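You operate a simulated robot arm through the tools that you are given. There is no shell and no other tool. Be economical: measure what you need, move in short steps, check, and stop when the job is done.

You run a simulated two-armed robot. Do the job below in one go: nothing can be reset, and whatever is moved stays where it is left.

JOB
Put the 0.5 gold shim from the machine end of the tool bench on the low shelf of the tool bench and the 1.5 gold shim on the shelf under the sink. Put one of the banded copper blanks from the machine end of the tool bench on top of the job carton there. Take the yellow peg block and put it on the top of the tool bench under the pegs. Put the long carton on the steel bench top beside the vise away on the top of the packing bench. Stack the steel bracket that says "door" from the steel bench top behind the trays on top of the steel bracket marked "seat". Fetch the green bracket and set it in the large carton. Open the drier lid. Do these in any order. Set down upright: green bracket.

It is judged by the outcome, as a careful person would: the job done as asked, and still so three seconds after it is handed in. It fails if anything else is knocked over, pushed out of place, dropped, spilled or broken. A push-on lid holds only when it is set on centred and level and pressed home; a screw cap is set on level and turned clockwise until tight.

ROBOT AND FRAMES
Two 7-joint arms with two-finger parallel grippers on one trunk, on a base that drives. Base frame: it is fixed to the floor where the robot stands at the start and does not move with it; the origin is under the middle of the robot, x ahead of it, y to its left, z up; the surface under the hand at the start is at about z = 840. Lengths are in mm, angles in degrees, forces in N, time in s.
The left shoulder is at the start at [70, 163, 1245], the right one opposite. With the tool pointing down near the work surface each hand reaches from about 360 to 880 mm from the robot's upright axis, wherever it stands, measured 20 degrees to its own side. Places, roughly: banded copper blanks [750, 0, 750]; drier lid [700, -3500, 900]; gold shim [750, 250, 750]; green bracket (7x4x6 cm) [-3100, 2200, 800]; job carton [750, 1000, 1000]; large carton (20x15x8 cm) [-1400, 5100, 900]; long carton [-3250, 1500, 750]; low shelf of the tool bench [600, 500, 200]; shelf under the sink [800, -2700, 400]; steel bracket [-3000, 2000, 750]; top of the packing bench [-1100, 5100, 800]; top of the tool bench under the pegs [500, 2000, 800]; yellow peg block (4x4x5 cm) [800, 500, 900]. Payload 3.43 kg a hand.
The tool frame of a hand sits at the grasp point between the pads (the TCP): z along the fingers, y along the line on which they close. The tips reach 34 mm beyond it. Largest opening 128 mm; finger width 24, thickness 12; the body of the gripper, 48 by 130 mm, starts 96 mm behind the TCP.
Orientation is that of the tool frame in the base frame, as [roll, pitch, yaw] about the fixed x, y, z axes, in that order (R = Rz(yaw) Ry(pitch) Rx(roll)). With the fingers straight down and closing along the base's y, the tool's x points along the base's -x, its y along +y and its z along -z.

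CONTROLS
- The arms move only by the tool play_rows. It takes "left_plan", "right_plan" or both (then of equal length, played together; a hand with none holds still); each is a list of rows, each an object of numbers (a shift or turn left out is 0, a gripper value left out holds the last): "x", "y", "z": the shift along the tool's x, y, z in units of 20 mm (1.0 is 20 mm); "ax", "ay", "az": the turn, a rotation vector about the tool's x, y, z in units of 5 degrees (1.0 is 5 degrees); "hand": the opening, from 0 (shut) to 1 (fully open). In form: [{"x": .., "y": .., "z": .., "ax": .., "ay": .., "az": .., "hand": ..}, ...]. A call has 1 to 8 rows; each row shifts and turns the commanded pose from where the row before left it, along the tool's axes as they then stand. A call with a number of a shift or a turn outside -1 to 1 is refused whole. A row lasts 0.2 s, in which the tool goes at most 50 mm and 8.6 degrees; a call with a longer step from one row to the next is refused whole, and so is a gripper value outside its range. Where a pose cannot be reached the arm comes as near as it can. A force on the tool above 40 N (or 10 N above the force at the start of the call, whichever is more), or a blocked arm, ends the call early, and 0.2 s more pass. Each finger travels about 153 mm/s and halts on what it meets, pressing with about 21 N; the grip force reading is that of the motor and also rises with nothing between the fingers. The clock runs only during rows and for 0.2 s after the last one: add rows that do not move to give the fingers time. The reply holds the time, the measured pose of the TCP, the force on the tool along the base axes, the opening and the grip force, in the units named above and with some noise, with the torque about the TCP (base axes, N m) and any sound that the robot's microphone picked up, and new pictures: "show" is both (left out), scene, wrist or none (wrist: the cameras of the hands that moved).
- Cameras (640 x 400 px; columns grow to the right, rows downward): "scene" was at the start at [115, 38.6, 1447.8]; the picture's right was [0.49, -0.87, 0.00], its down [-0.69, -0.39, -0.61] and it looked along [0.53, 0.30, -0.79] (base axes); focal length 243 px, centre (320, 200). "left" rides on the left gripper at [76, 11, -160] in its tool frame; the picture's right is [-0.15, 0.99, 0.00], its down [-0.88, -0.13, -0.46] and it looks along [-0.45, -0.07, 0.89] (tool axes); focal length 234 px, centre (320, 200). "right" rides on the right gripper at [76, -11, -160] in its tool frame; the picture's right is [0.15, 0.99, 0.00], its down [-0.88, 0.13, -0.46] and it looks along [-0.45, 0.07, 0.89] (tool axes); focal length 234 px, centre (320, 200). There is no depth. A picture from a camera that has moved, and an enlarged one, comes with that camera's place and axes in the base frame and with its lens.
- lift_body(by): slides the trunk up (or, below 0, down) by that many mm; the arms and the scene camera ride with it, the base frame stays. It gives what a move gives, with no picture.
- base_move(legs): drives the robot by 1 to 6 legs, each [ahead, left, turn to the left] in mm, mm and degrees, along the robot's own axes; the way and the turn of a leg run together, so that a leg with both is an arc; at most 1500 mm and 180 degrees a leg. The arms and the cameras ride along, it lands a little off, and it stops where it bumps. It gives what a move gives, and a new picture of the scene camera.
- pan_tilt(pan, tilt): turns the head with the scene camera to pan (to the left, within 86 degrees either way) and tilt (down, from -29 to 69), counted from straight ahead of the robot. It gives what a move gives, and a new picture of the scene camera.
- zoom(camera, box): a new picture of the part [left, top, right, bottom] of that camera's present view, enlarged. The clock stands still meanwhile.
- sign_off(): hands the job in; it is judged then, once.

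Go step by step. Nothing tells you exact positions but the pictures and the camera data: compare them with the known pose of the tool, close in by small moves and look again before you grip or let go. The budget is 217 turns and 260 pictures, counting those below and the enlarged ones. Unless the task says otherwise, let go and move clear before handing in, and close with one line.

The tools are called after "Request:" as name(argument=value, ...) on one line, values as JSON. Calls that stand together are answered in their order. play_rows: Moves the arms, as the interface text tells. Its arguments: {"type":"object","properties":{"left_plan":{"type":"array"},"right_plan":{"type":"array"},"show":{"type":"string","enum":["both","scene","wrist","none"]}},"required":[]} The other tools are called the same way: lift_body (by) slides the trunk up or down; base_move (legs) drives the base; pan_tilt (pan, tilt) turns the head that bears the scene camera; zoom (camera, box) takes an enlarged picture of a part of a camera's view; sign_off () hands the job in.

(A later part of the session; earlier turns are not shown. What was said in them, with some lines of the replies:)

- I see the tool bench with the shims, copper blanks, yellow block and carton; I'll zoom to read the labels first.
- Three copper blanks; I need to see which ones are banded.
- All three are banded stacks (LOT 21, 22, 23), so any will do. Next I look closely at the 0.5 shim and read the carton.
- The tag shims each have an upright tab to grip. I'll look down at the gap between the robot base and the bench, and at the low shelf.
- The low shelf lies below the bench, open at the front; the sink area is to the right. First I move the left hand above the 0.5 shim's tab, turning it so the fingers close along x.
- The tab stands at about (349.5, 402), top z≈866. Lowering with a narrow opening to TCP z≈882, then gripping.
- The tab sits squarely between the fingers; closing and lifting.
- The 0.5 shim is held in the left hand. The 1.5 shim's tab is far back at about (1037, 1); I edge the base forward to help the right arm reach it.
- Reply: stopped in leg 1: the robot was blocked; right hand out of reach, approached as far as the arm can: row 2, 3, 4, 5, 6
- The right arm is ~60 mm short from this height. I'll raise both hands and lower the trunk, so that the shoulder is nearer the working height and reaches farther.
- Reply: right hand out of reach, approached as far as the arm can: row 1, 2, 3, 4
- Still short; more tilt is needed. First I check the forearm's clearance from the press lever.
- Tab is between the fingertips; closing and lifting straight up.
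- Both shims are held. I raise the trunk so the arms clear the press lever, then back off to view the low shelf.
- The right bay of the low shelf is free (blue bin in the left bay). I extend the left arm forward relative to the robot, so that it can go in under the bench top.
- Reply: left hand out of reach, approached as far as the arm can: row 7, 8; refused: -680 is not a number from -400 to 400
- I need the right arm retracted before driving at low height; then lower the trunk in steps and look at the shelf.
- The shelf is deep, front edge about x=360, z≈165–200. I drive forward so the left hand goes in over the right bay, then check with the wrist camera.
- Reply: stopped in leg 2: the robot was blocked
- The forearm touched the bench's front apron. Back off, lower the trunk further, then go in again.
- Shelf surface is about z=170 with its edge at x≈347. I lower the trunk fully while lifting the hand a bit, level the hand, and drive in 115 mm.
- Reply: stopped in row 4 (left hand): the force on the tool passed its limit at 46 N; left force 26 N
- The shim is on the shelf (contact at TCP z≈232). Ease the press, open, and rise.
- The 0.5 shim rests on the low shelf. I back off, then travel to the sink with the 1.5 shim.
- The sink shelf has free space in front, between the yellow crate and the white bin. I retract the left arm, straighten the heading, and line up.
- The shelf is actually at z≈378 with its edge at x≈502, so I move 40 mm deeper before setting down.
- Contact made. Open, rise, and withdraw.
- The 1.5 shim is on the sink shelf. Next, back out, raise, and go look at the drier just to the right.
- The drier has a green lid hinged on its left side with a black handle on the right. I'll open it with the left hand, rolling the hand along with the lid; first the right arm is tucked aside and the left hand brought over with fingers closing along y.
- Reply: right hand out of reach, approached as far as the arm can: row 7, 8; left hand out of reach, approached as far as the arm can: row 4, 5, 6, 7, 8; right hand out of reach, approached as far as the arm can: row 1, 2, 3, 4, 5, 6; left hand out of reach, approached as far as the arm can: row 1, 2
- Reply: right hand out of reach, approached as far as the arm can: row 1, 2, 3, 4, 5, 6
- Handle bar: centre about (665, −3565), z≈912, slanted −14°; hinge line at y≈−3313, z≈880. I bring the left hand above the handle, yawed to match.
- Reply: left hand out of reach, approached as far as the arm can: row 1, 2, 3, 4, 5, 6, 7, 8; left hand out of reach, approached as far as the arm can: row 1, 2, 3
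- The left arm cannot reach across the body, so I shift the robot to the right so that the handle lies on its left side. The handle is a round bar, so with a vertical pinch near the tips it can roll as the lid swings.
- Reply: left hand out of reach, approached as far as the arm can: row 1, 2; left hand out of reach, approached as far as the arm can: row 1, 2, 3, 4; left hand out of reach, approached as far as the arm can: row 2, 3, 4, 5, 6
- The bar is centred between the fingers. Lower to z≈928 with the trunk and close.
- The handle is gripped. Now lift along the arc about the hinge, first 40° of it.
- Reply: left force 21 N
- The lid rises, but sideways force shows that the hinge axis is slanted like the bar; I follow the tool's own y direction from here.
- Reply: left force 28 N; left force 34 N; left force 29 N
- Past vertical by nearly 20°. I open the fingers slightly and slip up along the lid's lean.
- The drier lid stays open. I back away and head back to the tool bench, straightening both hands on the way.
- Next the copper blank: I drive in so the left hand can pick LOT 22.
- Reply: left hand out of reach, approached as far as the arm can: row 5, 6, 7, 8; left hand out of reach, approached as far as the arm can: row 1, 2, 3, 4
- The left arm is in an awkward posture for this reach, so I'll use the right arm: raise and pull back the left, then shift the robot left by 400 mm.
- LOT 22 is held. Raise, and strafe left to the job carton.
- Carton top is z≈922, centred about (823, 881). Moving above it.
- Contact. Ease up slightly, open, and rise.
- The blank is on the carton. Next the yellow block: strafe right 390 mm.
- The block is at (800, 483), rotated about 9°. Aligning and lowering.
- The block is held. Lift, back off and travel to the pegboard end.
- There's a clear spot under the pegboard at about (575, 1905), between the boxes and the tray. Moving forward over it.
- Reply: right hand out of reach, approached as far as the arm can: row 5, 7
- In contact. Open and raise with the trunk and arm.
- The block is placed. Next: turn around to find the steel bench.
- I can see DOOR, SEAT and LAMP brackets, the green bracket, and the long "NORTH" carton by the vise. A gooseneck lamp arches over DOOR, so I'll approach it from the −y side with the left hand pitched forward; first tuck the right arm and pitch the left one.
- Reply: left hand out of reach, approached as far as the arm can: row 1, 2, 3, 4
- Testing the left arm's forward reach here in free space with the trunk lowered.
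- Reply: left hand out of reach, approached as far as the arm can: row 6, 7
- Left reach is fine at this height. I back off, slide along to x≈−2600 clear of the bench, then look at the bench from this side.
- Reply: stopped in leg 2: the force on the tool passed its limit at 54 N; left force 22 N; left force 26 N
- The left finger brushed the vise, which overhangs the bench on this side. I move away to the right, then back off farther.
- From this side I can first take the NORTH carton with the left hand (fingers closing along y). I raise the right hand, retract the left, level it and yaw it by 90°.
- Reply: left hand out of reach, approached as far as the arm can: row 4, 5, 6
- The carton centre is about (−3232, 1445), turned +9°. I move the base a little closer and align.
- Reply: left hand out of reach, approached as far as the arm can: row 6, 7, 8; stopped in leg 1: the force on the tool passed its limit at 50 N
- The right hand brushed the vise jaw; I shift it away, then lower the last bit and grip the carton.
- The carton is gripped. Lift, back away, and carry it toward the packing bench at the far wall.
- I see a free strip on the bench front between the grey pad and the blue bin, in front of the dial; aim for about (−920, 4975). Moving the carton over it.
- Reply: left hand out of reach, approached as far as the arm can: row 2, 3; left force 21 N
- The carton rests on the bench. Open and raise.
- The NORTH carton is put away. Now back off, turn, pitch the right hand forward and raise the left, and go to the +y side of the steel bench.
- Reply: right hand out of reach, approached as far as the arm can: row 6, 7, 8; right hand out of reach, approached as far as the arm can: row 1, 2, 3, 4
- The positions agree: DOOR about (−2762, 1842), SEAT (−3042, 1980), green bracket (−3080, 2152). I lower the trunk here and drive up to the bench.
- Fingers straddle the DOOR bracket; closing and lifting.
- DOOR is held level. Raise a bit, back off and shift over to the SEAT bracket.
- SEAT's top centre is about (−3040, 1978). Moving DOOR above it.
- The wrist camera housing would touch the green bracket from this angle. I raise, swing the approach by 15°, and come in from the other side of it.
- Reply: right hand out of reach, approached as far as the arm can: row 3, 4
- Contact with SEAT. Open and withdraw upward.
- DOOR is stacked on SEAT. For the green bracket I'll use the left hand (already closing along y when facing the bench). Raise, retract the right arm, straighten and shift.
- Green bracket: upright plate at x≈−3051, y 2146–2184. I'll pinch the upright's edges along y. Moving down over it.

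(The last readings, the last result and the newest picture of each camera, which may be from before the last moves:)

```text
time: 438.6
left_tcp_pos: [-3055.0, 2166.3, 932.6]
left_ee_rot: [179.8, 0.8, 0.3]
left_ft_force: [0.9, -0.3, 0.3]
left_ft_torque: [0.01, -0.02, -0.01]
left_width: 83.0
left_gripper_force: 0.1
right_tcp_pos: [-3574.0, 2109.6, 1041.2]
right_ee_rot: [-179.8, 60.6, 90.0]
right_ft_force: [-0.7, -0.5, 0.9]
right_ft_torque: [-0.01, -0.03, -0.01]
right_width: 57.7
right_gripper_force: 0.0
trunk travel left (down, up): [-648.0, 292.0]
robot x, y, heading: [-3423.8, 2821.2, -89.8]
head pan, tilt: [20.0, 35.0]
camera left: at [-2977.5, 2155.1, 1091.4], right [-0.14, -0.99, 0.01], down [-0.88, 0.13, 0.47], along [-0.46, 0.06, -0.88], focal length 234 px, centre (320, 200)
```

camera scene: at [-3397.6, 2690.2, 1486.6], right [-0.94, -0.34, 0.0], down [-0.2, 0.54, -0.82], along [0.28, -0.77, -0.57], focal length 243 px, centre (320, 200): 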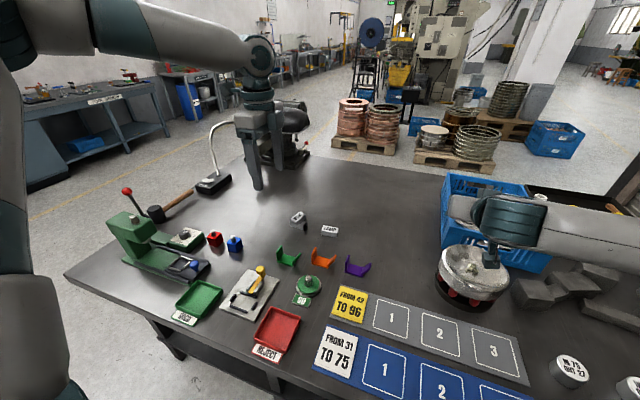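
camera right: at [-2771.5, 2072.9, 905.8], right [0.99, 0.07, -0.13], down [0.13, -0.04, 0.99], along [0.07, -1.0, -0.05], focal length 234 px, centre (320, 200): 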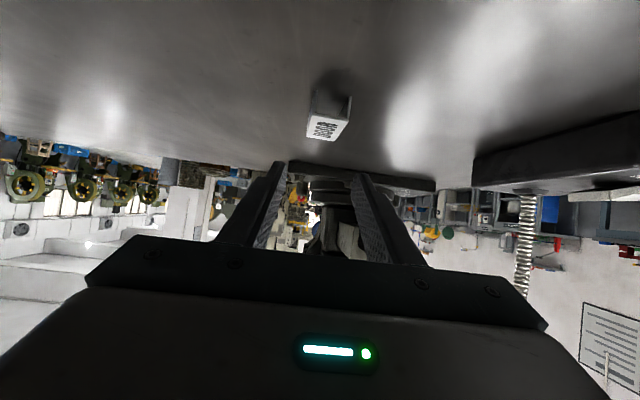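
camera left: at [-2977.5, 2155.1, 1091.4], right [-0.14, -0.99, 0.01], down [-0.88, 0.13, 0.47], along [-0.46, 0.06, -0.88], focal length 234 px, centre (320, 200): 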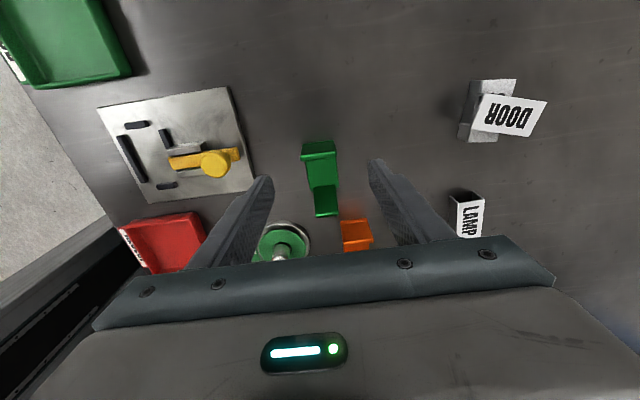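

Request:
play_rows(left_plan=[{"z": 1}, {"z": 1}, {"z": 1}, {"z": 1}, {"z": 0.5}, {}], show="wrist")

```text
time: 440.0
left_tcp_pos: [-3056.8, 2166.1, 841.8]
left_ee_rot: [179.9, 0.6, 0.2]
left_ft_force: [0.0, -0.4, 0.0]
left_ft_torque: [0.01, 0.0, 0.0]
left_width: 83.0
left_gripper_force: 0.0
right_tcp_pos: [-3574.3, 2109.2, 1040.2]
right_ee_rot: [-179.7, 60.6, 90.2]
right_ft_force: [0.3, -0.2, 0.5]
right_ft_torque: [-0.01, 0.07, -0.04]
right_width: 57.6
right_gripper_force: 0.1
trunk travel left (down, up): [-648.0, 292.0]
robot x, y, heading: [-3428.7, 2818.5, -90.0]
head pan, tilt: [20.0, 35.0]
camera left: at [-2979.0, 2154.0, 1001.9], right [-0.14, -0.99, 0.01], down [-0.88, 0.13, 0.47], along [-0.46, 0.06, -0.88], focal length 234 px, centre (320, 200)
```

left: 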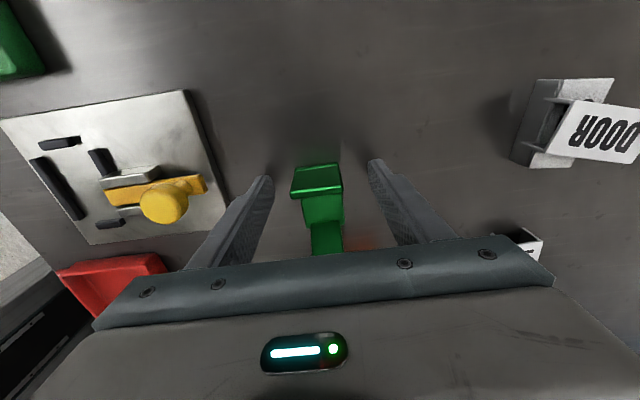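

Request:
play_rows(left_plan=[{"hand": 0}, {}, {}, {}, {"z": -0.5}, {"z": -1}, {"z": -1}, {}], show="wrist")

Request:
zoom(camera="scene", box=[220, 150, 400, 300])

```text
time: 441.8
left_tcp_pos: [-3057.5, 2165.9, 892.3]
left_ee_rot: [179.8, 0.6, 0.4]
left_ft_force: [0.0, 0.1, -1.4]
left_ft_torque: [0.0, -0.01, 0.03]
left_width: 39.6
left_gripper_force: 20.5
right_tcp_pos: [-3572.4, 2110.2, 1039.9]
right_ee_rot: [-179.7, 60.5, 90.2]
right_ft_force: [0.3, -0.4, -0.9]
right_ft_torque: [-0.03, -0.01, -0.01]
right_width: 57.5
right_gripper_force: 0.2
trunk travel left (down, up): [-648.0, 292.0]
robot x, y, heading: [-3428.7, 2821.3, -89.9]
head pan, tilt: [20.0, 35.0]
camera left: at [-2978.7, 2153.9, 1051.9], right [-0.14, -0.99, 0.0], down [-0.88, 0.13, 0.47], along [-0.46, 0.06, -0.88], focal length 234 px, centre (320, 200)
```

left: 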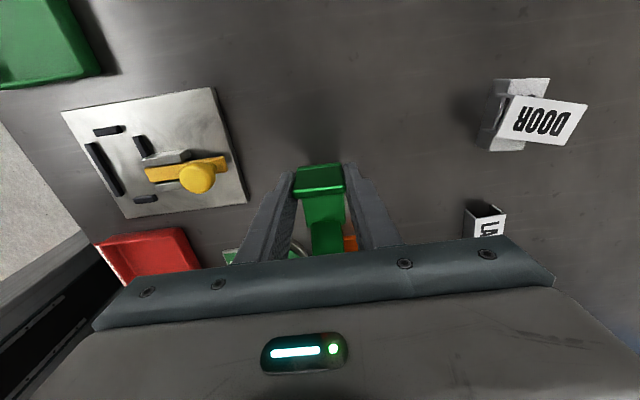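

```text
2.67 times, centred on (310, 225) of scene
camera zoom: at [-3397.6, 2687.9, 1396.3], right [-0.94, -0.34, 0.0], down [-0.2, 0.54, -0.82], along [0.28, -0.77, -0.57], focal length 649 px, centre (347, 133)
```

zoom: 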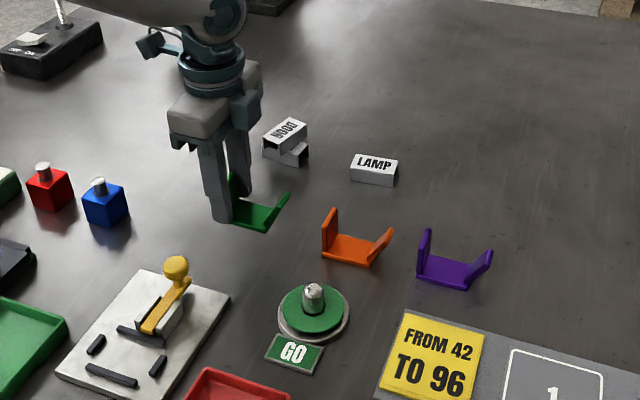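

Request:
zoom(camera="scene", box=[280, 185, 340, 225])

Request:
zoom(camera="left", box=[460, 60, 620, 170])

```text
10.00 times, centred on (310, 205) of scene
camera zoom: at [-3397.6, 2687.9, 1396.3], right [-0.94, -0.34, 0.0], down [-0.2, 0.54, -0.82], along [0.28, -0.77, -0.57], focal length 2434 px, centre (420, 150)
```

zoom: 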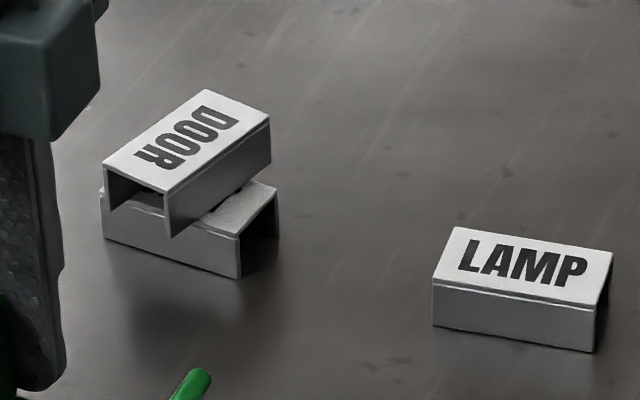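

```text
3.64 times, centred on (540, 115) of left
camera zoom: at [-2978.7, 2153.9, 1051.9], right [-0.14, -0.99, 0.0], down [-0.88, 0.13, 0.47], along [-0.46, 0.06, -0.88], focal length 852 px, centre (-480, 509)
```

zoom: 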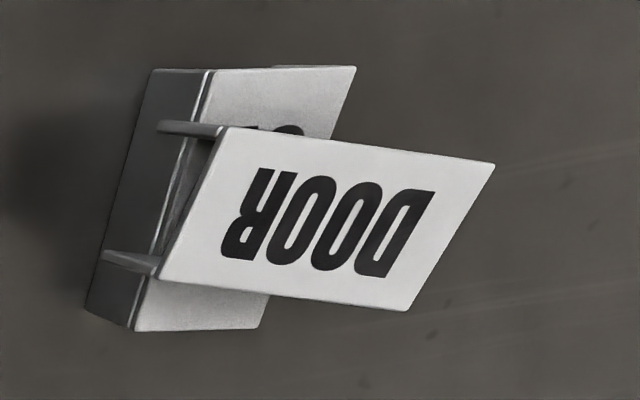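

The green bracket is held upright and DOOR sits well on SEAT. Carry the bracket to the packing bench.

Request:
lift_body(by=290)

Request:
base_move(legs=[[-500, 0, 0], [0, 0, 180], [0, -1200, 0], [0, -1200, 0], [800, 0, 0]])

Request:
pan_tilt(pan=20, tilt=35)

```text
time: 444.8
left_tcp_pos: [-3056.9, 2166.3, 1183.5]
left_ee_rot: [179.8, 0.6, 0.3]
left_ft_force: [-0.7, 0.2, -1.5]
left_ft_torque: [0.01, -0.03, 0.0]
left_width: 39.6
left_gripper_force: 20.6
right_tcp_pos: [-3573.2, 2109.1, 1330.1]
right_ee_rot: [-179.7, 60.6, 90.2]
right_ft_force: [0.0, 0.4, -0.4]
right_ft_torque: [0.01, -0.03, -0.01]
right_width: 57.4
right_gripper_force: 0.2
trunk travel left (down, up): [-938.0, 2.0]
robot x, y, heading: [-3428.7, 2820.3, -90.0]
head pan, tilt: [20.0, 35.0]
```

```text
time: 470.1
left_tcp_pos: [-1357.3, 4688.7, 1183.6]
left_ee_rot: [179.8, 0.7, 178.1]
left_ft_force: [-0.1, -0.8, -0.6]
left_ft_torque: [0.03, 0.01, 0.02]
left_width: 39.6
left_gripper_force: 20.5
right_tcp_pos: [-838.7, 4725.1, 1330.7]
right_ee_rot: [-179.7, 60.6, -91.9]
right_ft_force: [-0.3, -0.1, -0.8]
right_ft_torque: [-0.02, -0.01, 0.01]
right_width: 57.7
right_gripper_force: 0.1
trunk travel left (down, up): [-938.0, 2.0]
robot x, y, heading: [-1009.0, 4026.4, 88.1]
head pan, tilt: [20.0, 35.0]
camera scene: at [-1036.9, 4158.6, 1686.5], right [0.95, 0.31, 0.0], down [0.18, -0.55, -0.82], along [-0.25, 0.78, -0.57], focal length 243 px, centre (320, 200)
```

scene: 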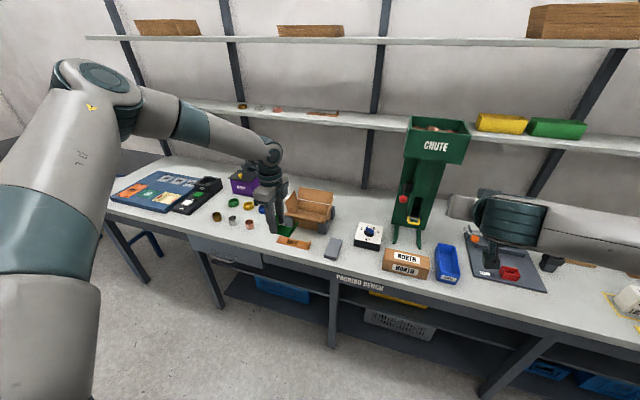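

```text
time: 470.8
left_tcp_pos: [-1355.6, 4691.5, 1184.3]
left_ee_rot: [179.9, 0.7, 178.1]
left_ft_force: [-0.2, 0.2, -0.4]
left_ft_torque: [0.04, 0.03, 0.03]
left_width: 39.4
left_gripper_force: 21.0
right_tcp_pos: [-838.7, 4727.8, 1331.8]
right_ee_rot: [-179.7, 60.7, -92.1]
right_ft_force: [0.2, -0.4, 0.5]
right_ft_torque: [-0.04, -0.02, 0.02]
right_width: 57.5
right_gripper_force: 0.1
trunk travel left (down, up): [-938.0, 2.0]
robot x, y, heading: [-1010.1, 4027.4, 88.2]
head pan, tilt: [20.0, 35.0]
camera scene: at [-1036.8, 4159.2, 1686.5], right [0.95, 0.31, 0.0], down [0.18, -0.55, -0.82], along [-0.25, 0.78, -0.57], focal length 243 px, centre (320, 200)
```

scene: 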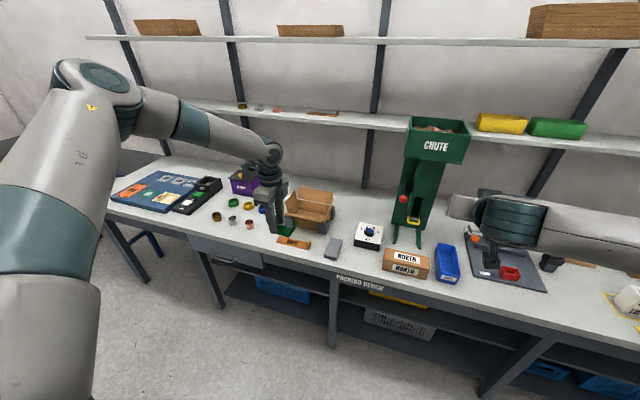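

Before going in, I fold the right arm back (unpitching it) so that it clears the green chute.

Request:
play_rows(right_plan=[{"x": 0.45, "z": -0.78, "ay": 1}, {"x": 0.516, "z": -0.737, "ay": 1}, {"x": 0.578, "z": -0.689, "ay": 1}, {"x": 0.636, "z": -0.636, "ay": 1}, {"x": 0.689, "z": -0.578, "ay": 1}, {"x": 0.737, "z": -0.516, "ay": 1}, {"x": 0.779, "z": -0.45, "ay": 1}, {"x": 0.816, "z": -0.38, "ay": 1}], show="none")

Request:
play_rows(right_plan=[{"x": 0.846, "z": -0.308, "ay": 1}, {"x": 0.869, "z": -0.233, "ay": 1}, {"x": 0.886, "z": -0.156, "ay": 1}, {"x": 0.897, "z": -0.078, "ay": 1}, {"x": 1}, {"x": 1}, {"x": 1}, {"x": 1}], show="none")

Request:
zoom(camera="scene", box=[210, 150, 370, 270])

Request:
zoom(camera="left", box=[0, 0, 640, 400])

```text
time: 472.6
left_tcp_pos: [-1357.4, 4689.7, 1182.9]
left_ee_rot: [179.8, 0.7, 178.0]
left_ft_force: [-0.3, 0.9, -1.5]
left_ft_torque: [-0.01, 0.05, 0.02]
left_width: 39.3
left_gripper_force: 21.1
right_tcp_pos: [-844.1, 4583.3, 1328.2]
right_ee_rot: [-179.8, 20.6, -92.1]
right_ft_force: [0.0, -1.1, 0.4]
right_ft_torque: [-0.02, -0.02, 0.0]
right_width: 57.6
right_gripper_force: 0.0
trunk travel left (down, up): [-938.0, 2.0]
robot x, y, heading: [-1015.7, 4021.2, 88.1]
head pan, tilt: [20.0, 35.0]
```

```text
time: 474.4
left_tcp_pos: [-1356.3, 4690.1, 1184.6]
left_ee_rot: [179.8, 0.7, 178.1]
left_ft_force: [0.1, -0.2, -0.5]
left_ft_torque: [0.01, 0.02, -0.02]
left_width: 39.6
left_gripper_force: 20.7
right_tcp_pos: [-849.7, 4430.0, 1328.2]
right_ee_rot: [-179.8, 0.5, -92.3]
right_ft_force: [-0.6, 0.0, 0.1]
right_ft_torque: [0.01, 0.03, -0.02]
right_width: 57.8
right_gripper_force: 0.0
trunk travel left (down, up): [-938.0, 2.0]
robot x, y, heading: [-1009.5, 4026.4, 88.0]
head pan, tilt: [20.0, 35.0]
```

```text
3.33 times, centred on (290, 210) of scene
camera zoom: at [-1036.9, 4159.5, 1686.4], right [0.95, 0.31, 0.0], down [0.18, -0.55, -0.82], along [-0.25, 0.78, -0.57], focal length 811 px, centre (420, 167)
```

zoom: 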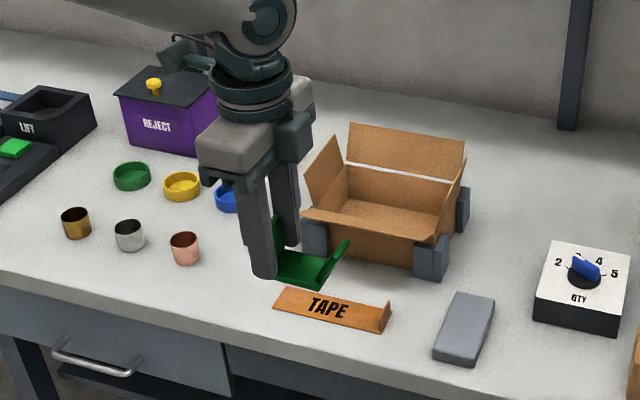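

```text
1.00 times, centred on (320, 200) of left (not enlarged: the box is as wide or as high as the picture)
camera zoom: at [-1434.4, 4702.4, 1342.1], right [0.18, 0.98, 0.01], down [0.87, -0.16, 0.47], along [0.46, -0.08, -0.88], focal length 234 px, centre (320, 200)
```

zoom: 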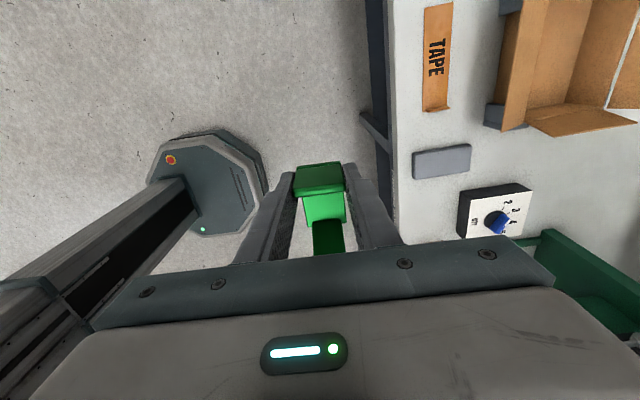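

The carton is centred near (−1400, 5105). Moving the left hand above it.

Request:
base_move(legs=[[0, 0, 1.9], [300, 53, 0]])

Request:
base_move(legs=[[125, 0, 0]])

Request:
play_rows(left_plan=[{}], show="wrist")

```text
time: 476.8
left_tcp_pos: [-1428.6, 4975.2, 1184.5]
left_ee_rot: [179.7, 0.6, 179.8]
left_ft_force: [0.4, -0.3, -1.4]
left_ft_torque: [0.03, 0.02, -0.01]
left_width: 39.8
left_gripper_force: 20.7
right_tcp_pos: [-914.4, 4732.1, 1328.5]
right_ee_rot: [-179.9, 0.7, -90.7]
right_ft_force: [0.2, 0.4, 0.0]
right_ft_torque: [0.04, 0.02, -0.02]
right_width: 57.5
right_gripper_force: 0.1
trunk travel left (down, up): [-938.0, 2.0]
robot x, y, heading: [-1060.4, 4317.8, 89.5]
head pan, tilt: [20.0, 35.0]
camera scene: at [-1093.1, 4454.3, 1686.7], right [0.94, 0.34, 0.0], down [0.19, -0.54, -0.82], along [-0.28, 0.77, -0.57], focal length 243 px, centre (320, 200)
```

scene: 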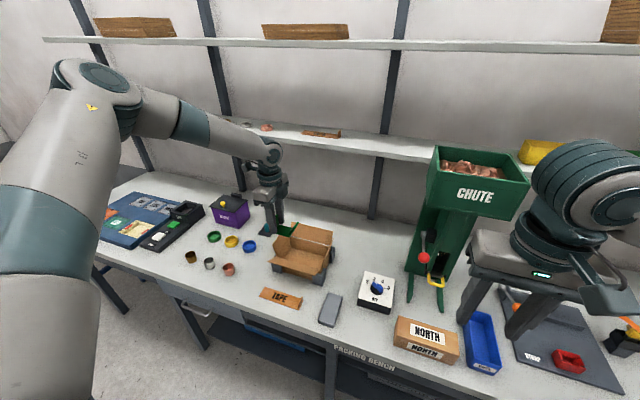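

```text
time: 478.1
left_tcp_pos: [-1428.6, 5101.7, 1185.2]
left_ee_rot: [179.8, 0.8, 179.9]
left_ft_force: [0.9, -1.1, -0.6]
left_ft_torque: [0.04, 0.0, -0.01]
left_width: 39.7
left_gripper_force: 21.3
right_tcp_pos: [-915.2, 4857.9, 1329.0]
right_ee_rot: [-179.8, 0.7, -90.5]
right_ft_force: [0.4, -0.4, 0.9]
right_ft_torque: [0.01, 0.02, 0.02]
right_width: 57.7
right_gripper_force: 0.0
trunk travel left (down, up): [-938.0, 2.0]
robot x, y, heading: [-1065.7, 4445.1, 89.6]
head pan, tilt: [20.0, 35.0]
camera scene: at [-1092.7, 4580.4, 1686.8], right [0.94, 0.34, 0.0], down [0.19, -0.54, -0.82], along [-0.28, 0.77, -0.57], focal length 243 px, centre (320, 200)
```

scene: 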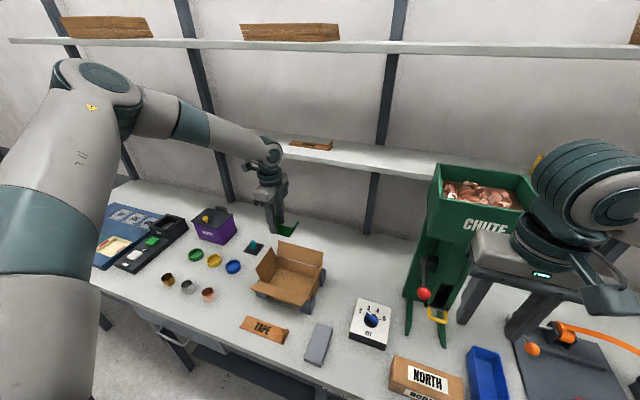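

```text
time: 478.5
left_tcp_pos: [-1428.5, 5104.0, 1183.2]
left_ee_rot: [179.8, 0.7, 180.0]
left_ft_force: [0.4, 0.7, -0.7]
left_ft_torque: [-0.01, 0.01, -0.02]
left_width: 39.5
left_gripper_force: 20.7
right_tcp_pos: [-913.2, 4860.8, 1328.0]
right_ee_rot: [-179.7, 0.6, -90.5]
right_ft_force: [0.5, 0.0, 0.5]
right_ft_torque: [0.06, 0.02, 0.0]
right_width: 57.6
right_gripper_force: 0.0
trunk travel left (down, up): [-938.0, 2.0]
robot x, y, heading: [-1064.8, 4451.3, 89.6]
head pan, tilt: [20.0, 35.0]
camera left: at [-1507.0, 5114.5, 1342.3], right [0.15, 0.99, 0.01], down [0.87, -0.13, 0.47], along [0.46, -0.06, -0.88], focal length 234 px, centre (320, 200)
```

left: 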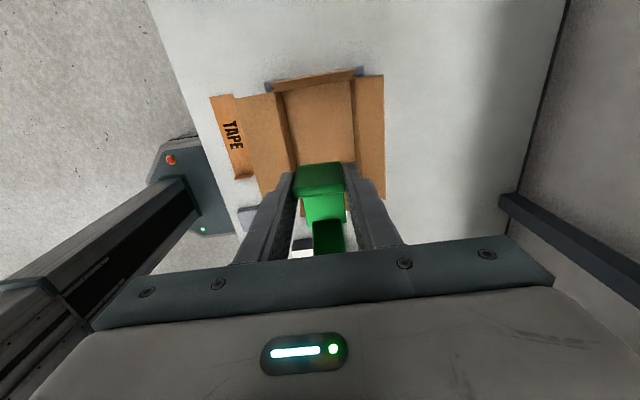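

Request:
zoom(camera="left", box=[200, 55, 400, 255])

Request:
zoom(camera="scene", box=[220, 150, 360, 340])

```text
2.00 times, centred on (300, 155) of left
camera zoom: at [-1507.0, 5114.5, 1342.3], right [0.15, 0.99, 0.01], down [0.87, -0.13, 0.47], along [0.46, -0.06, -0.88], focal length 468 px, centre (360, 290)
```

zoom: 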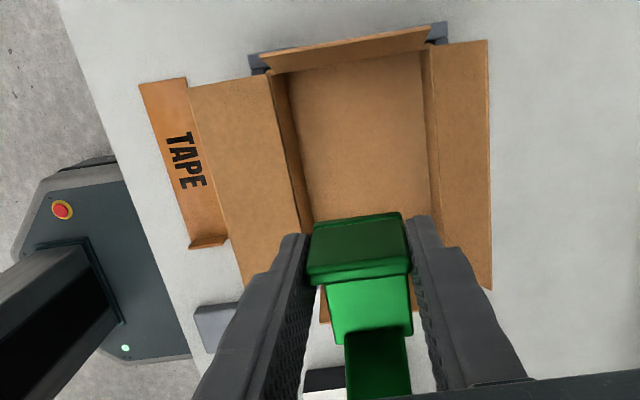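

```text
2.11 times, centred on (290, 245) of scene
camera zoom: at [-1093.0, 4584.0, 1686.4], right [0.94, 0.34, 0.0], down [0.19, -0.54, -0.82], along [-0.28, 0.77, -0.57], focal length 512 px, centre (383, 105)
```

zoom: 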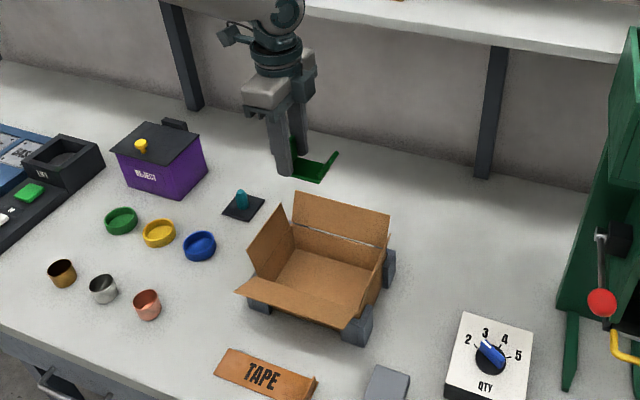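

Well centred over the carton. Lowering with the trunk in steps.

Request:
lift_body(by=-200)

Request:
play_rows(left_plan=[{}], show="both")

```text
time: 480.6
left_tcp_pos: [-1430.3, 5105.5, 982.8]
left_ee_rot: [179.8, 0.7, 180.0]
left_ft_force: [-1.2, -0.3, -0.9]
left_ft_torque: [0.03, 0.03, 0.01]
left_width: 39.6
left_gripper_force: 20.6
right_tcp_pos: [-914.7, 4861.7, 1128.0]
right_ee_rot: [-179.8, 0.5, -90.5]
right_ft_force: [-0.1, 0.2, -0.5]
right_ft_torque: [0.01, 0.01, 0.01]
right_width: 57.7
right_gripper_force: 0.0
trunk travel left (down, up): [-738.0, 202.0]
robot x, y, heading: [-1066.8, 4450.1, 90.0]
head pan, tilt: [20.0, 35.0]
```

```text
time: 481.0
left_tcp_pos: [-1429.4, 5105.1, 983.5]
left_ee_rot: [179.8, 0.7, 179.8]
left_ft_force: [0.6, 0.3, -1.9]
left_ft_torque: [0.01, 0.0, 0.02]
left_width: 39.4
left_gripper_force: 21.2
right_tcp_pos: [-914.4, 4861.3, 1128.8]
right_ee_rot: [-179.9, 0.7, -90.5]
right_ft_force: [-0.5, -0.1, -0.6]
right_ft_torque: [0.01, 0.0, -0.01]
right_width: 57.6
right_gripper_force: 0.0
trunk travel left (down, up): [-738.0, 202.0]
robot x, y, heading: [-1061.0, 4449.4, 90.2]
head pan, tilt: [20.0, 35.0]
camera scene: at [-1092.9, 4584.8, 1486.4], right [0.94, 0.34, 0.0], down [0.19, -0.54, -0.82], along [-0.28, 0.77, -0.57], focal length 243 px, centre (320, 200)
camera left: at [-1507.0, 5115.0, 1142.0], right [0.15, 0.99, 0.0], down [0.87, -0.13, 0.47], along [0.46, -0.07, -0.88], focal length 234 px, centre (320, 200)
```

scene: 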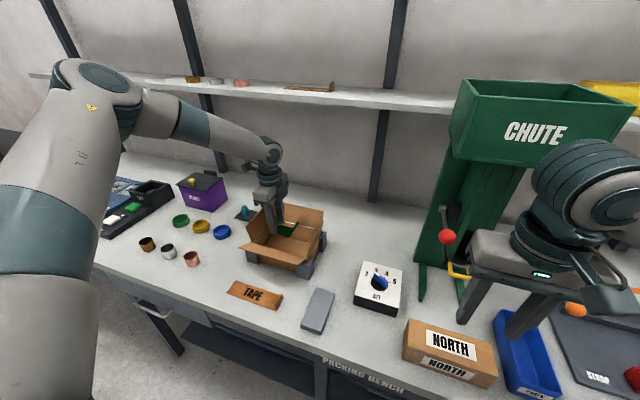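
left: 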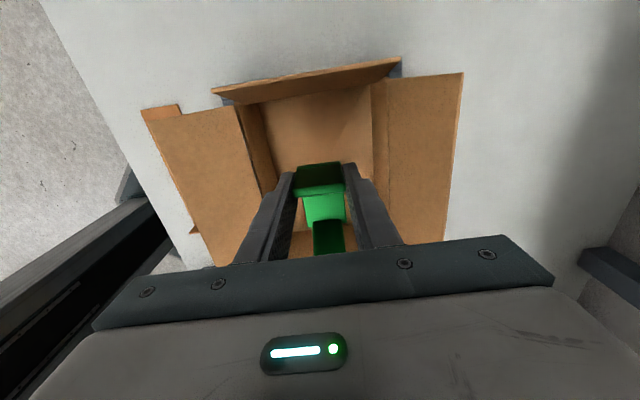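

Request:
lift_body(by=-60)

Request:
play_rows(left_plan=[{}], show="both")

```text
time: 482.0
left_tcp_pos: [-1428.9, 5105.7, 922.7]
left_ee_rot: [179.8, 0.7, 179.9]
left_ft_force: [0.4, 0.0, -1.1]
left_ft_torque: [0.0, -0.02, -0.02]
left_width: 39.5
left_gripper_force: 20.9
right_tcp_pos: [-914.3, 4860.8, 1068.0]
right_ee_rot: [-179.9, 0.6, -90.5]
right_ft_force: [0.8, 0.8, 0.2]
right_ft_torque: [0.01, 0.01, 0.01]
right_width: 57.7
right_gripper_force: 0.1
trunk travel left (down, up): [-678.0, 262.0]
robot x, y, heading: [-1062.8, 4444.1, 89.8]
head pan, tilt: [20.0, 35.0]
```

```text
time: 482.4
left_tcp_pos: [-1429.3, 5105.5, 923.1]
left_ee_rot: [179.8, 0.7, 179.9]
left_ft_force: [-0.7, 0.5, -0.5]
left_ft_torque: [0.01, 0.04, 0.0]
left_width: 39.6
left_gripper_force: 20.9
right_tcp_pos: [-915.1, 4861.0, 1068.5]
right_ee_rot: [-179.8, 0.6, -90.5]
right_ft_force: [0.6, 0.6, -0.4]
right_ft_torque: [0.0, -0.04, -0.01]
right_width: 57.7
right_gripper_force: 0.1
trunk travel left (down, up): [-678.0, 262.0]
robot x, y, heading: [-1062.1, 4448.0, 89.6]
head pan, tilt: [20.0, 35.0]
camera scene: at [-1092.9, 4584.8, 1426.4], right [0.94, 0.34, 0.0], down [0.19, -0.54, -0.82], along [-0.28, 0.77, -0.57], focal length 243 px, centre (320, 200)
camera left: at [-1507.0, 5115.0, 1082.0], right [0.15, 0.99, 0.0], down [0.87, -0.13, 0.47], along [0.46, -0.07, -0.88], focal length 234 px, centre (320, 200)
```

scene: 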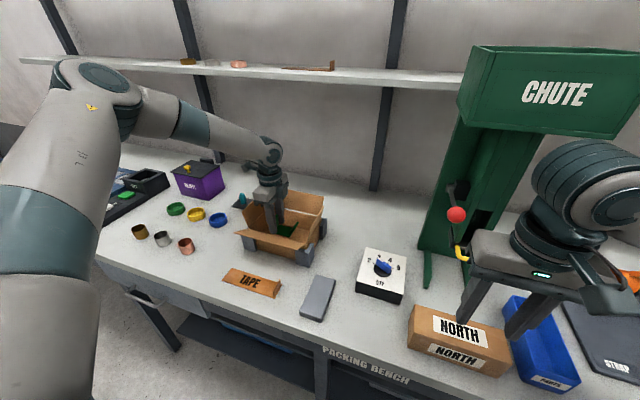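
left: 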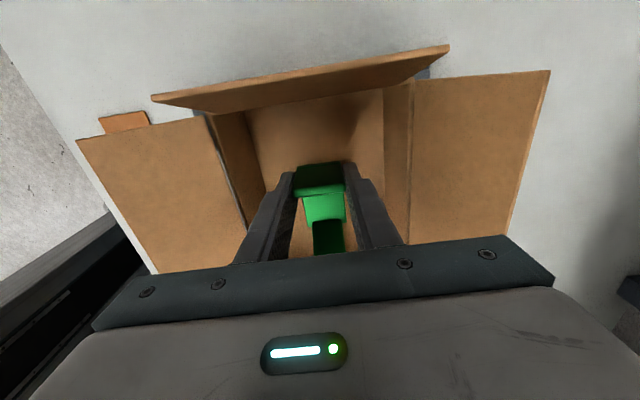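

Request:
lift_body(by=-20)

Request:
lift_body(by=-6)

Request:
lift_body(by=-4)

```text
time: 483.1
left_tcp_pos: [-1429.6, 5105.3, 904.0]
left_ee_rot: [179.8, 0.8, -180.0]
left_ft_force: [0.9, 0.3, -1.2]
left_ft_torque: [-0.02, 0.02, 0.03]
left_width: 39.4
left_gripper_force: 20.9
right_tcp_pos: [-913.9, 4860.6, 1047.6]
right_ee_rot: [-179.8, 0.6, -90.5]
right_ft_force: [1.0, -0.2, 0.3]
right_ft_torque: [-0.01, 0.02, 0.01]
right_width: 57.7
right_gripper_force: 0.1
trunk travel left (down, up): [-658.0, 282.0]
robot x, y, heading: [-1063.4, 4449.9, 89.4]
head pan, tilt: [20.0, 35.0]
```

```text
time: 483.6
left_tcp_pos: [-1430.7, 5105.5, 896.8]
left_ee_rot: [179.8, 0.8, 180.0]
left_ft_force: [-0.3, 0.4, -0.6]
left_ft_torque: [0.02, 0.04, 0.01]
left_width: 39.5
left_gripper_force: 20.8
right_tcp_pos: [-914.7, 4862.3, 1042.9]
right_ee_rot: [-179.8, 0.6, -90.5]
right_ft_force: [0.6, 0.4, -0.1]
right_ft_torque: [0.0, -0.02, 0.01]
right_width: 57.6
right_gripper_force: 0.2
trunk travel left (down, up): [-652.0, 288.0]
robot x, y, heading: [-1060.0, 4449.4, 89.7]
head pan, tilt: [20.0, 35.0]
```

```text
time: 484.2
left_tcp_pos: [-1428.4, 5103.4, 891.9]
left_ee_rot: [179.8, 0.7, 179.9]
left_ft_force: [0.3, -0.2, -0.9]
left_ft_torque: [0.02, 0.04, 0.02]
left_width: 39.6
left_gripper_force: 20.3
right_tcp_pos: [-914.0, 4860.2, 1038.0]
right_ee_rot: [-179.8, 0.7, -90.6]
right_ft_force: [-0.6, 0.1, 0.4]
right_ft_torque: [-0.01, -0.01, -0.01]
right_width: 57.8
right_gripper_force: 0.0
trunk travel left (down, up): [-648.0, 292.0]
robot x, y, heading: [-1067.0, 4445.4, 90.0]
head pan, tilt: [20.0, 35.0]
```

Request:
lift_body(by=-4)

Request:
lift_body(by=-3)

Request:
zoom(camera="left", box=[160, 50, 480, 260])

```text
time: 484.7
left_tcp_pos: [-1430.0, 5104.7, 889.4]
left_ee_rot: [179.8, 0.8, 179.9]
left_ft_force: [-0.7, -0.1, -0.3]
left_ft_torque: [0.01, 0.04, 0.0]
left_width: 40.0
left_gripper_force: 21.1
right_tcp_pos: [-914.0, 4862.5, 1034.1]
right_ee_rot: [-179.8, 0.6, -90.5]
right_ft_force: [-0.7, -0.8, -0.3]
right_ft_torque: [0.01, 0.0, -0.02]
right_width: 57.6
right_gripper_force: 0.0
trunk travel left (down, up): [-644.0, 296.0]
robot x, y, heading: [-1066.6, 4447.0, 89.5]
head pan, tilt: [20.0, 35.0]
```

```text
time: 485.2
left_tcp_pos: [-1431.0, 5105.2, 887.5]
left_ee_rot: [179.7, 0.8, 180.0]
left_ft_force: [-1.8, -0.9, 10.3]
left_ft_torque: [-0.27, -0.16, -0.05]
left_width: 39.5
left_gripper_force: 20.9
right_tcp_pos: [-914.4, 4859.9, 1030.7]
right_ee_rot: [-179.9, 0.6, -90.6]
right_ft_force: [-1.0, 0.2, 0.2]
right_ft_torque: [0.02, 0.02, 0.02]
right_width: 57.7
right_gripper_force: 0.0
trunk travel left (down, up): [-641.0, 299.0]
robot x, y, heading: [-1066.2, 4449.8, 90.0]
head pan, tilt: [20.0, 35.0]
```

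```text
1.90 times, centred on (320, 155) of left
camera zoom: at [-1506.8, 5114.1, 1047.1], right [0.15, 0.99, 0.01], down [0.87, -0.13, 0.47], along [0.46, -0.06, -0.88], focal length 446 px, centre (320, 286)
```

zoom: 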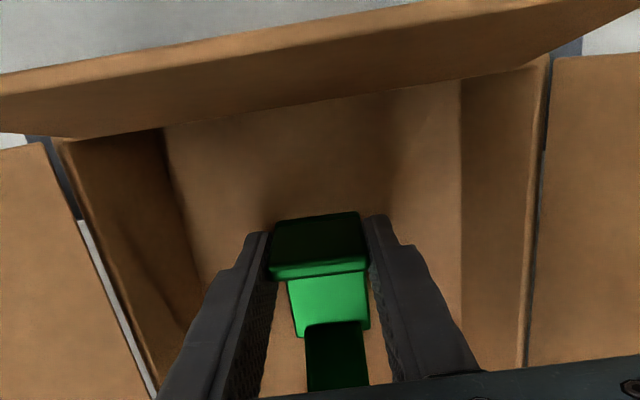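

Contact with the carton floor. Open and raise straight up.

Request:
play_rows(left_plan=[{"z": -0.05}, {"hand": 0.5}, {}, {}], show="none")

Request:
lift_body(by=250)

Request:
zoom(camera="left", box=[160, 50, 480, 260])

Request:
zoom(camera="scene", box=[180, 150, 400, 300])

```text
time: 486.2
left_tcp_pos: [-1429.4, 5104.6, 887.5]
left_ee_rot: [179.8, 0.8, 179.9]
left_ft_force: [0.3, -0.4, 0.0]
left_ft_torque: [0.02, -0.02, -0.02]
left_width: 63.7
left_gripper_force: 0.0
right_tcp_pos: [-914.3, 4861.4, 1031.3]
right_ee_rot: [-179.8, 0.6, -90.5]
right_ft_force: [0.8, -0.5, -0.6]
right_ft_torque: [0.0, 0.01, -0.01]
right_width: 57.8
right_gripper_force: 0.0
trunk travel left (down, up): [-641.0, 299.0]
robot x, y, heading: [-1061.7, 4452.3, 89.8]
head pan, tilt: [20.0, 35.0]
```

```text
time: 488.8
left_tcp_pos: [-1428.8, 5104.3, 1137.1]
left_ee_rot: [179.8, 0.7, 179.8]
left_ft_force: [0.4, 0.2, 0.3]
left_ft_torque: [0.02, -0.01, 0.0]
left_width: 63.8
left_gripper_force: 0.0
right_tcp_pos: [-914.6, 4861.5, 1280.9]
right_ee_rot: [-179.7, 0.6, -90.5]
right_ft_force: [-0.4, -0.2, -0.1]
right_ft_torque: [0.01, -0.02, 0.03]
right_width: 57.9
right_gripper_force: 0.1
trunk travel left (down, up): [-891.0, 49.0]
robot x, y, heading: [-1064.1, 4447.2, 89.9]
head pan, tilt: [20.0, 35.0]
```

```text
1.90 times, centred on (320, 155) of left
camera zoom: at [-1507.1, 5114.8, 1296.1], right [0.15, 0.99, 0.0], down [0.87, -0.13, 0.47], along [0.46, -0.06, -0.88], focal length 446 px, centre (320, 286)
```

zoom: 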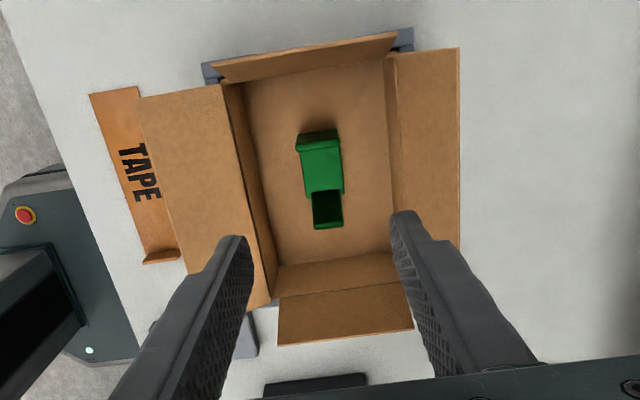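

```text
2.67 times, centred on (290, 225) of scene
camera zoom: at [-1092.9, 4584.7, 1639.3], right [0.94, 0.34, 0.0], down [0.19, -0.54, -0.82], along [-0.28, 0.77, -0.57], focal length 649 px, centre (400, 133)
```

zoom: 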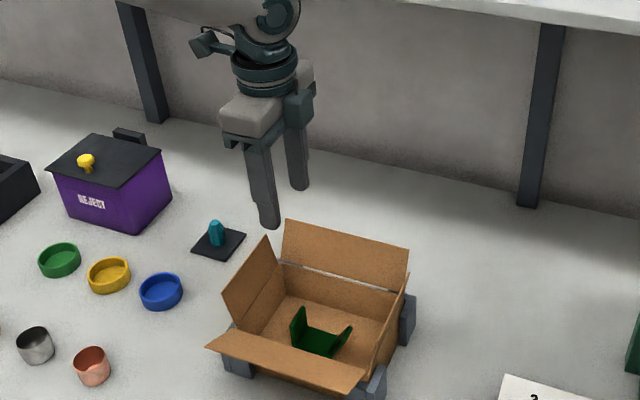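

The green bracket stands upright in the carton, so all the jobs are done. I back clear and hand in.

Request:
base_move(legs=[[-500, 0, 0]])

```text
time: 491.8
left_tcp_pos: [-1438.5, 4599.3, 1137.3]
left_ee_rot: [179.9, 0.8, -179.1]
left_ft_force: [0.3, 0.7, -0.3]
left_ft_torque: [0.02, -0.02, 0.03]
left_width: 64.0
left_gripper_force: 0.1
right_tcp_pos: [-919.6, 4365.5, 1280.0]
right_ee_rot: [-179.8, 0.5, -89.5]
right_ft_force: [0.1, 0.4, 1.0]
right_ft_torque: [-0.02, 0.0, 0.02]
right_width: 57.7
right_gripper_force: 0.0
trunk travel left (down, up): [-891.0, 49.0]
robot x, y, heading: [-1062.2, 3950.7, 90.6]
head pan, tilt: [20.0, 35.0]
camera scene: at [-1093.0, 4086.2, 1639.2], right [0.94, 0.35, 0.0], down [0.2, -0.54, -0.82], along [-0.29, 0.77, -0.57], focal length 243 px, centre (320, 200)
```

scene: 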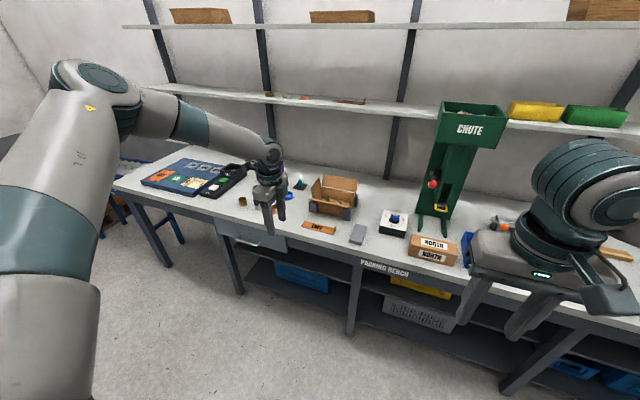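

Both hands are empty and clear of everything, so I'm handing in.

Request:
sign_off()

```text
The job is handed in.
```

All eight placements are done and the job is handed in: both shims, the copper blank, the yellow block, the long carton, the DOOR-on-SEAT stack and the green bracket (upright in the large carton) are in place, and the drier lid is open. A hand brushed the vise twice and the base and an arm bumped the tool bench; I saw nothing moved out of place, but I did not go back for a final look at the drier lid or the two shelves.
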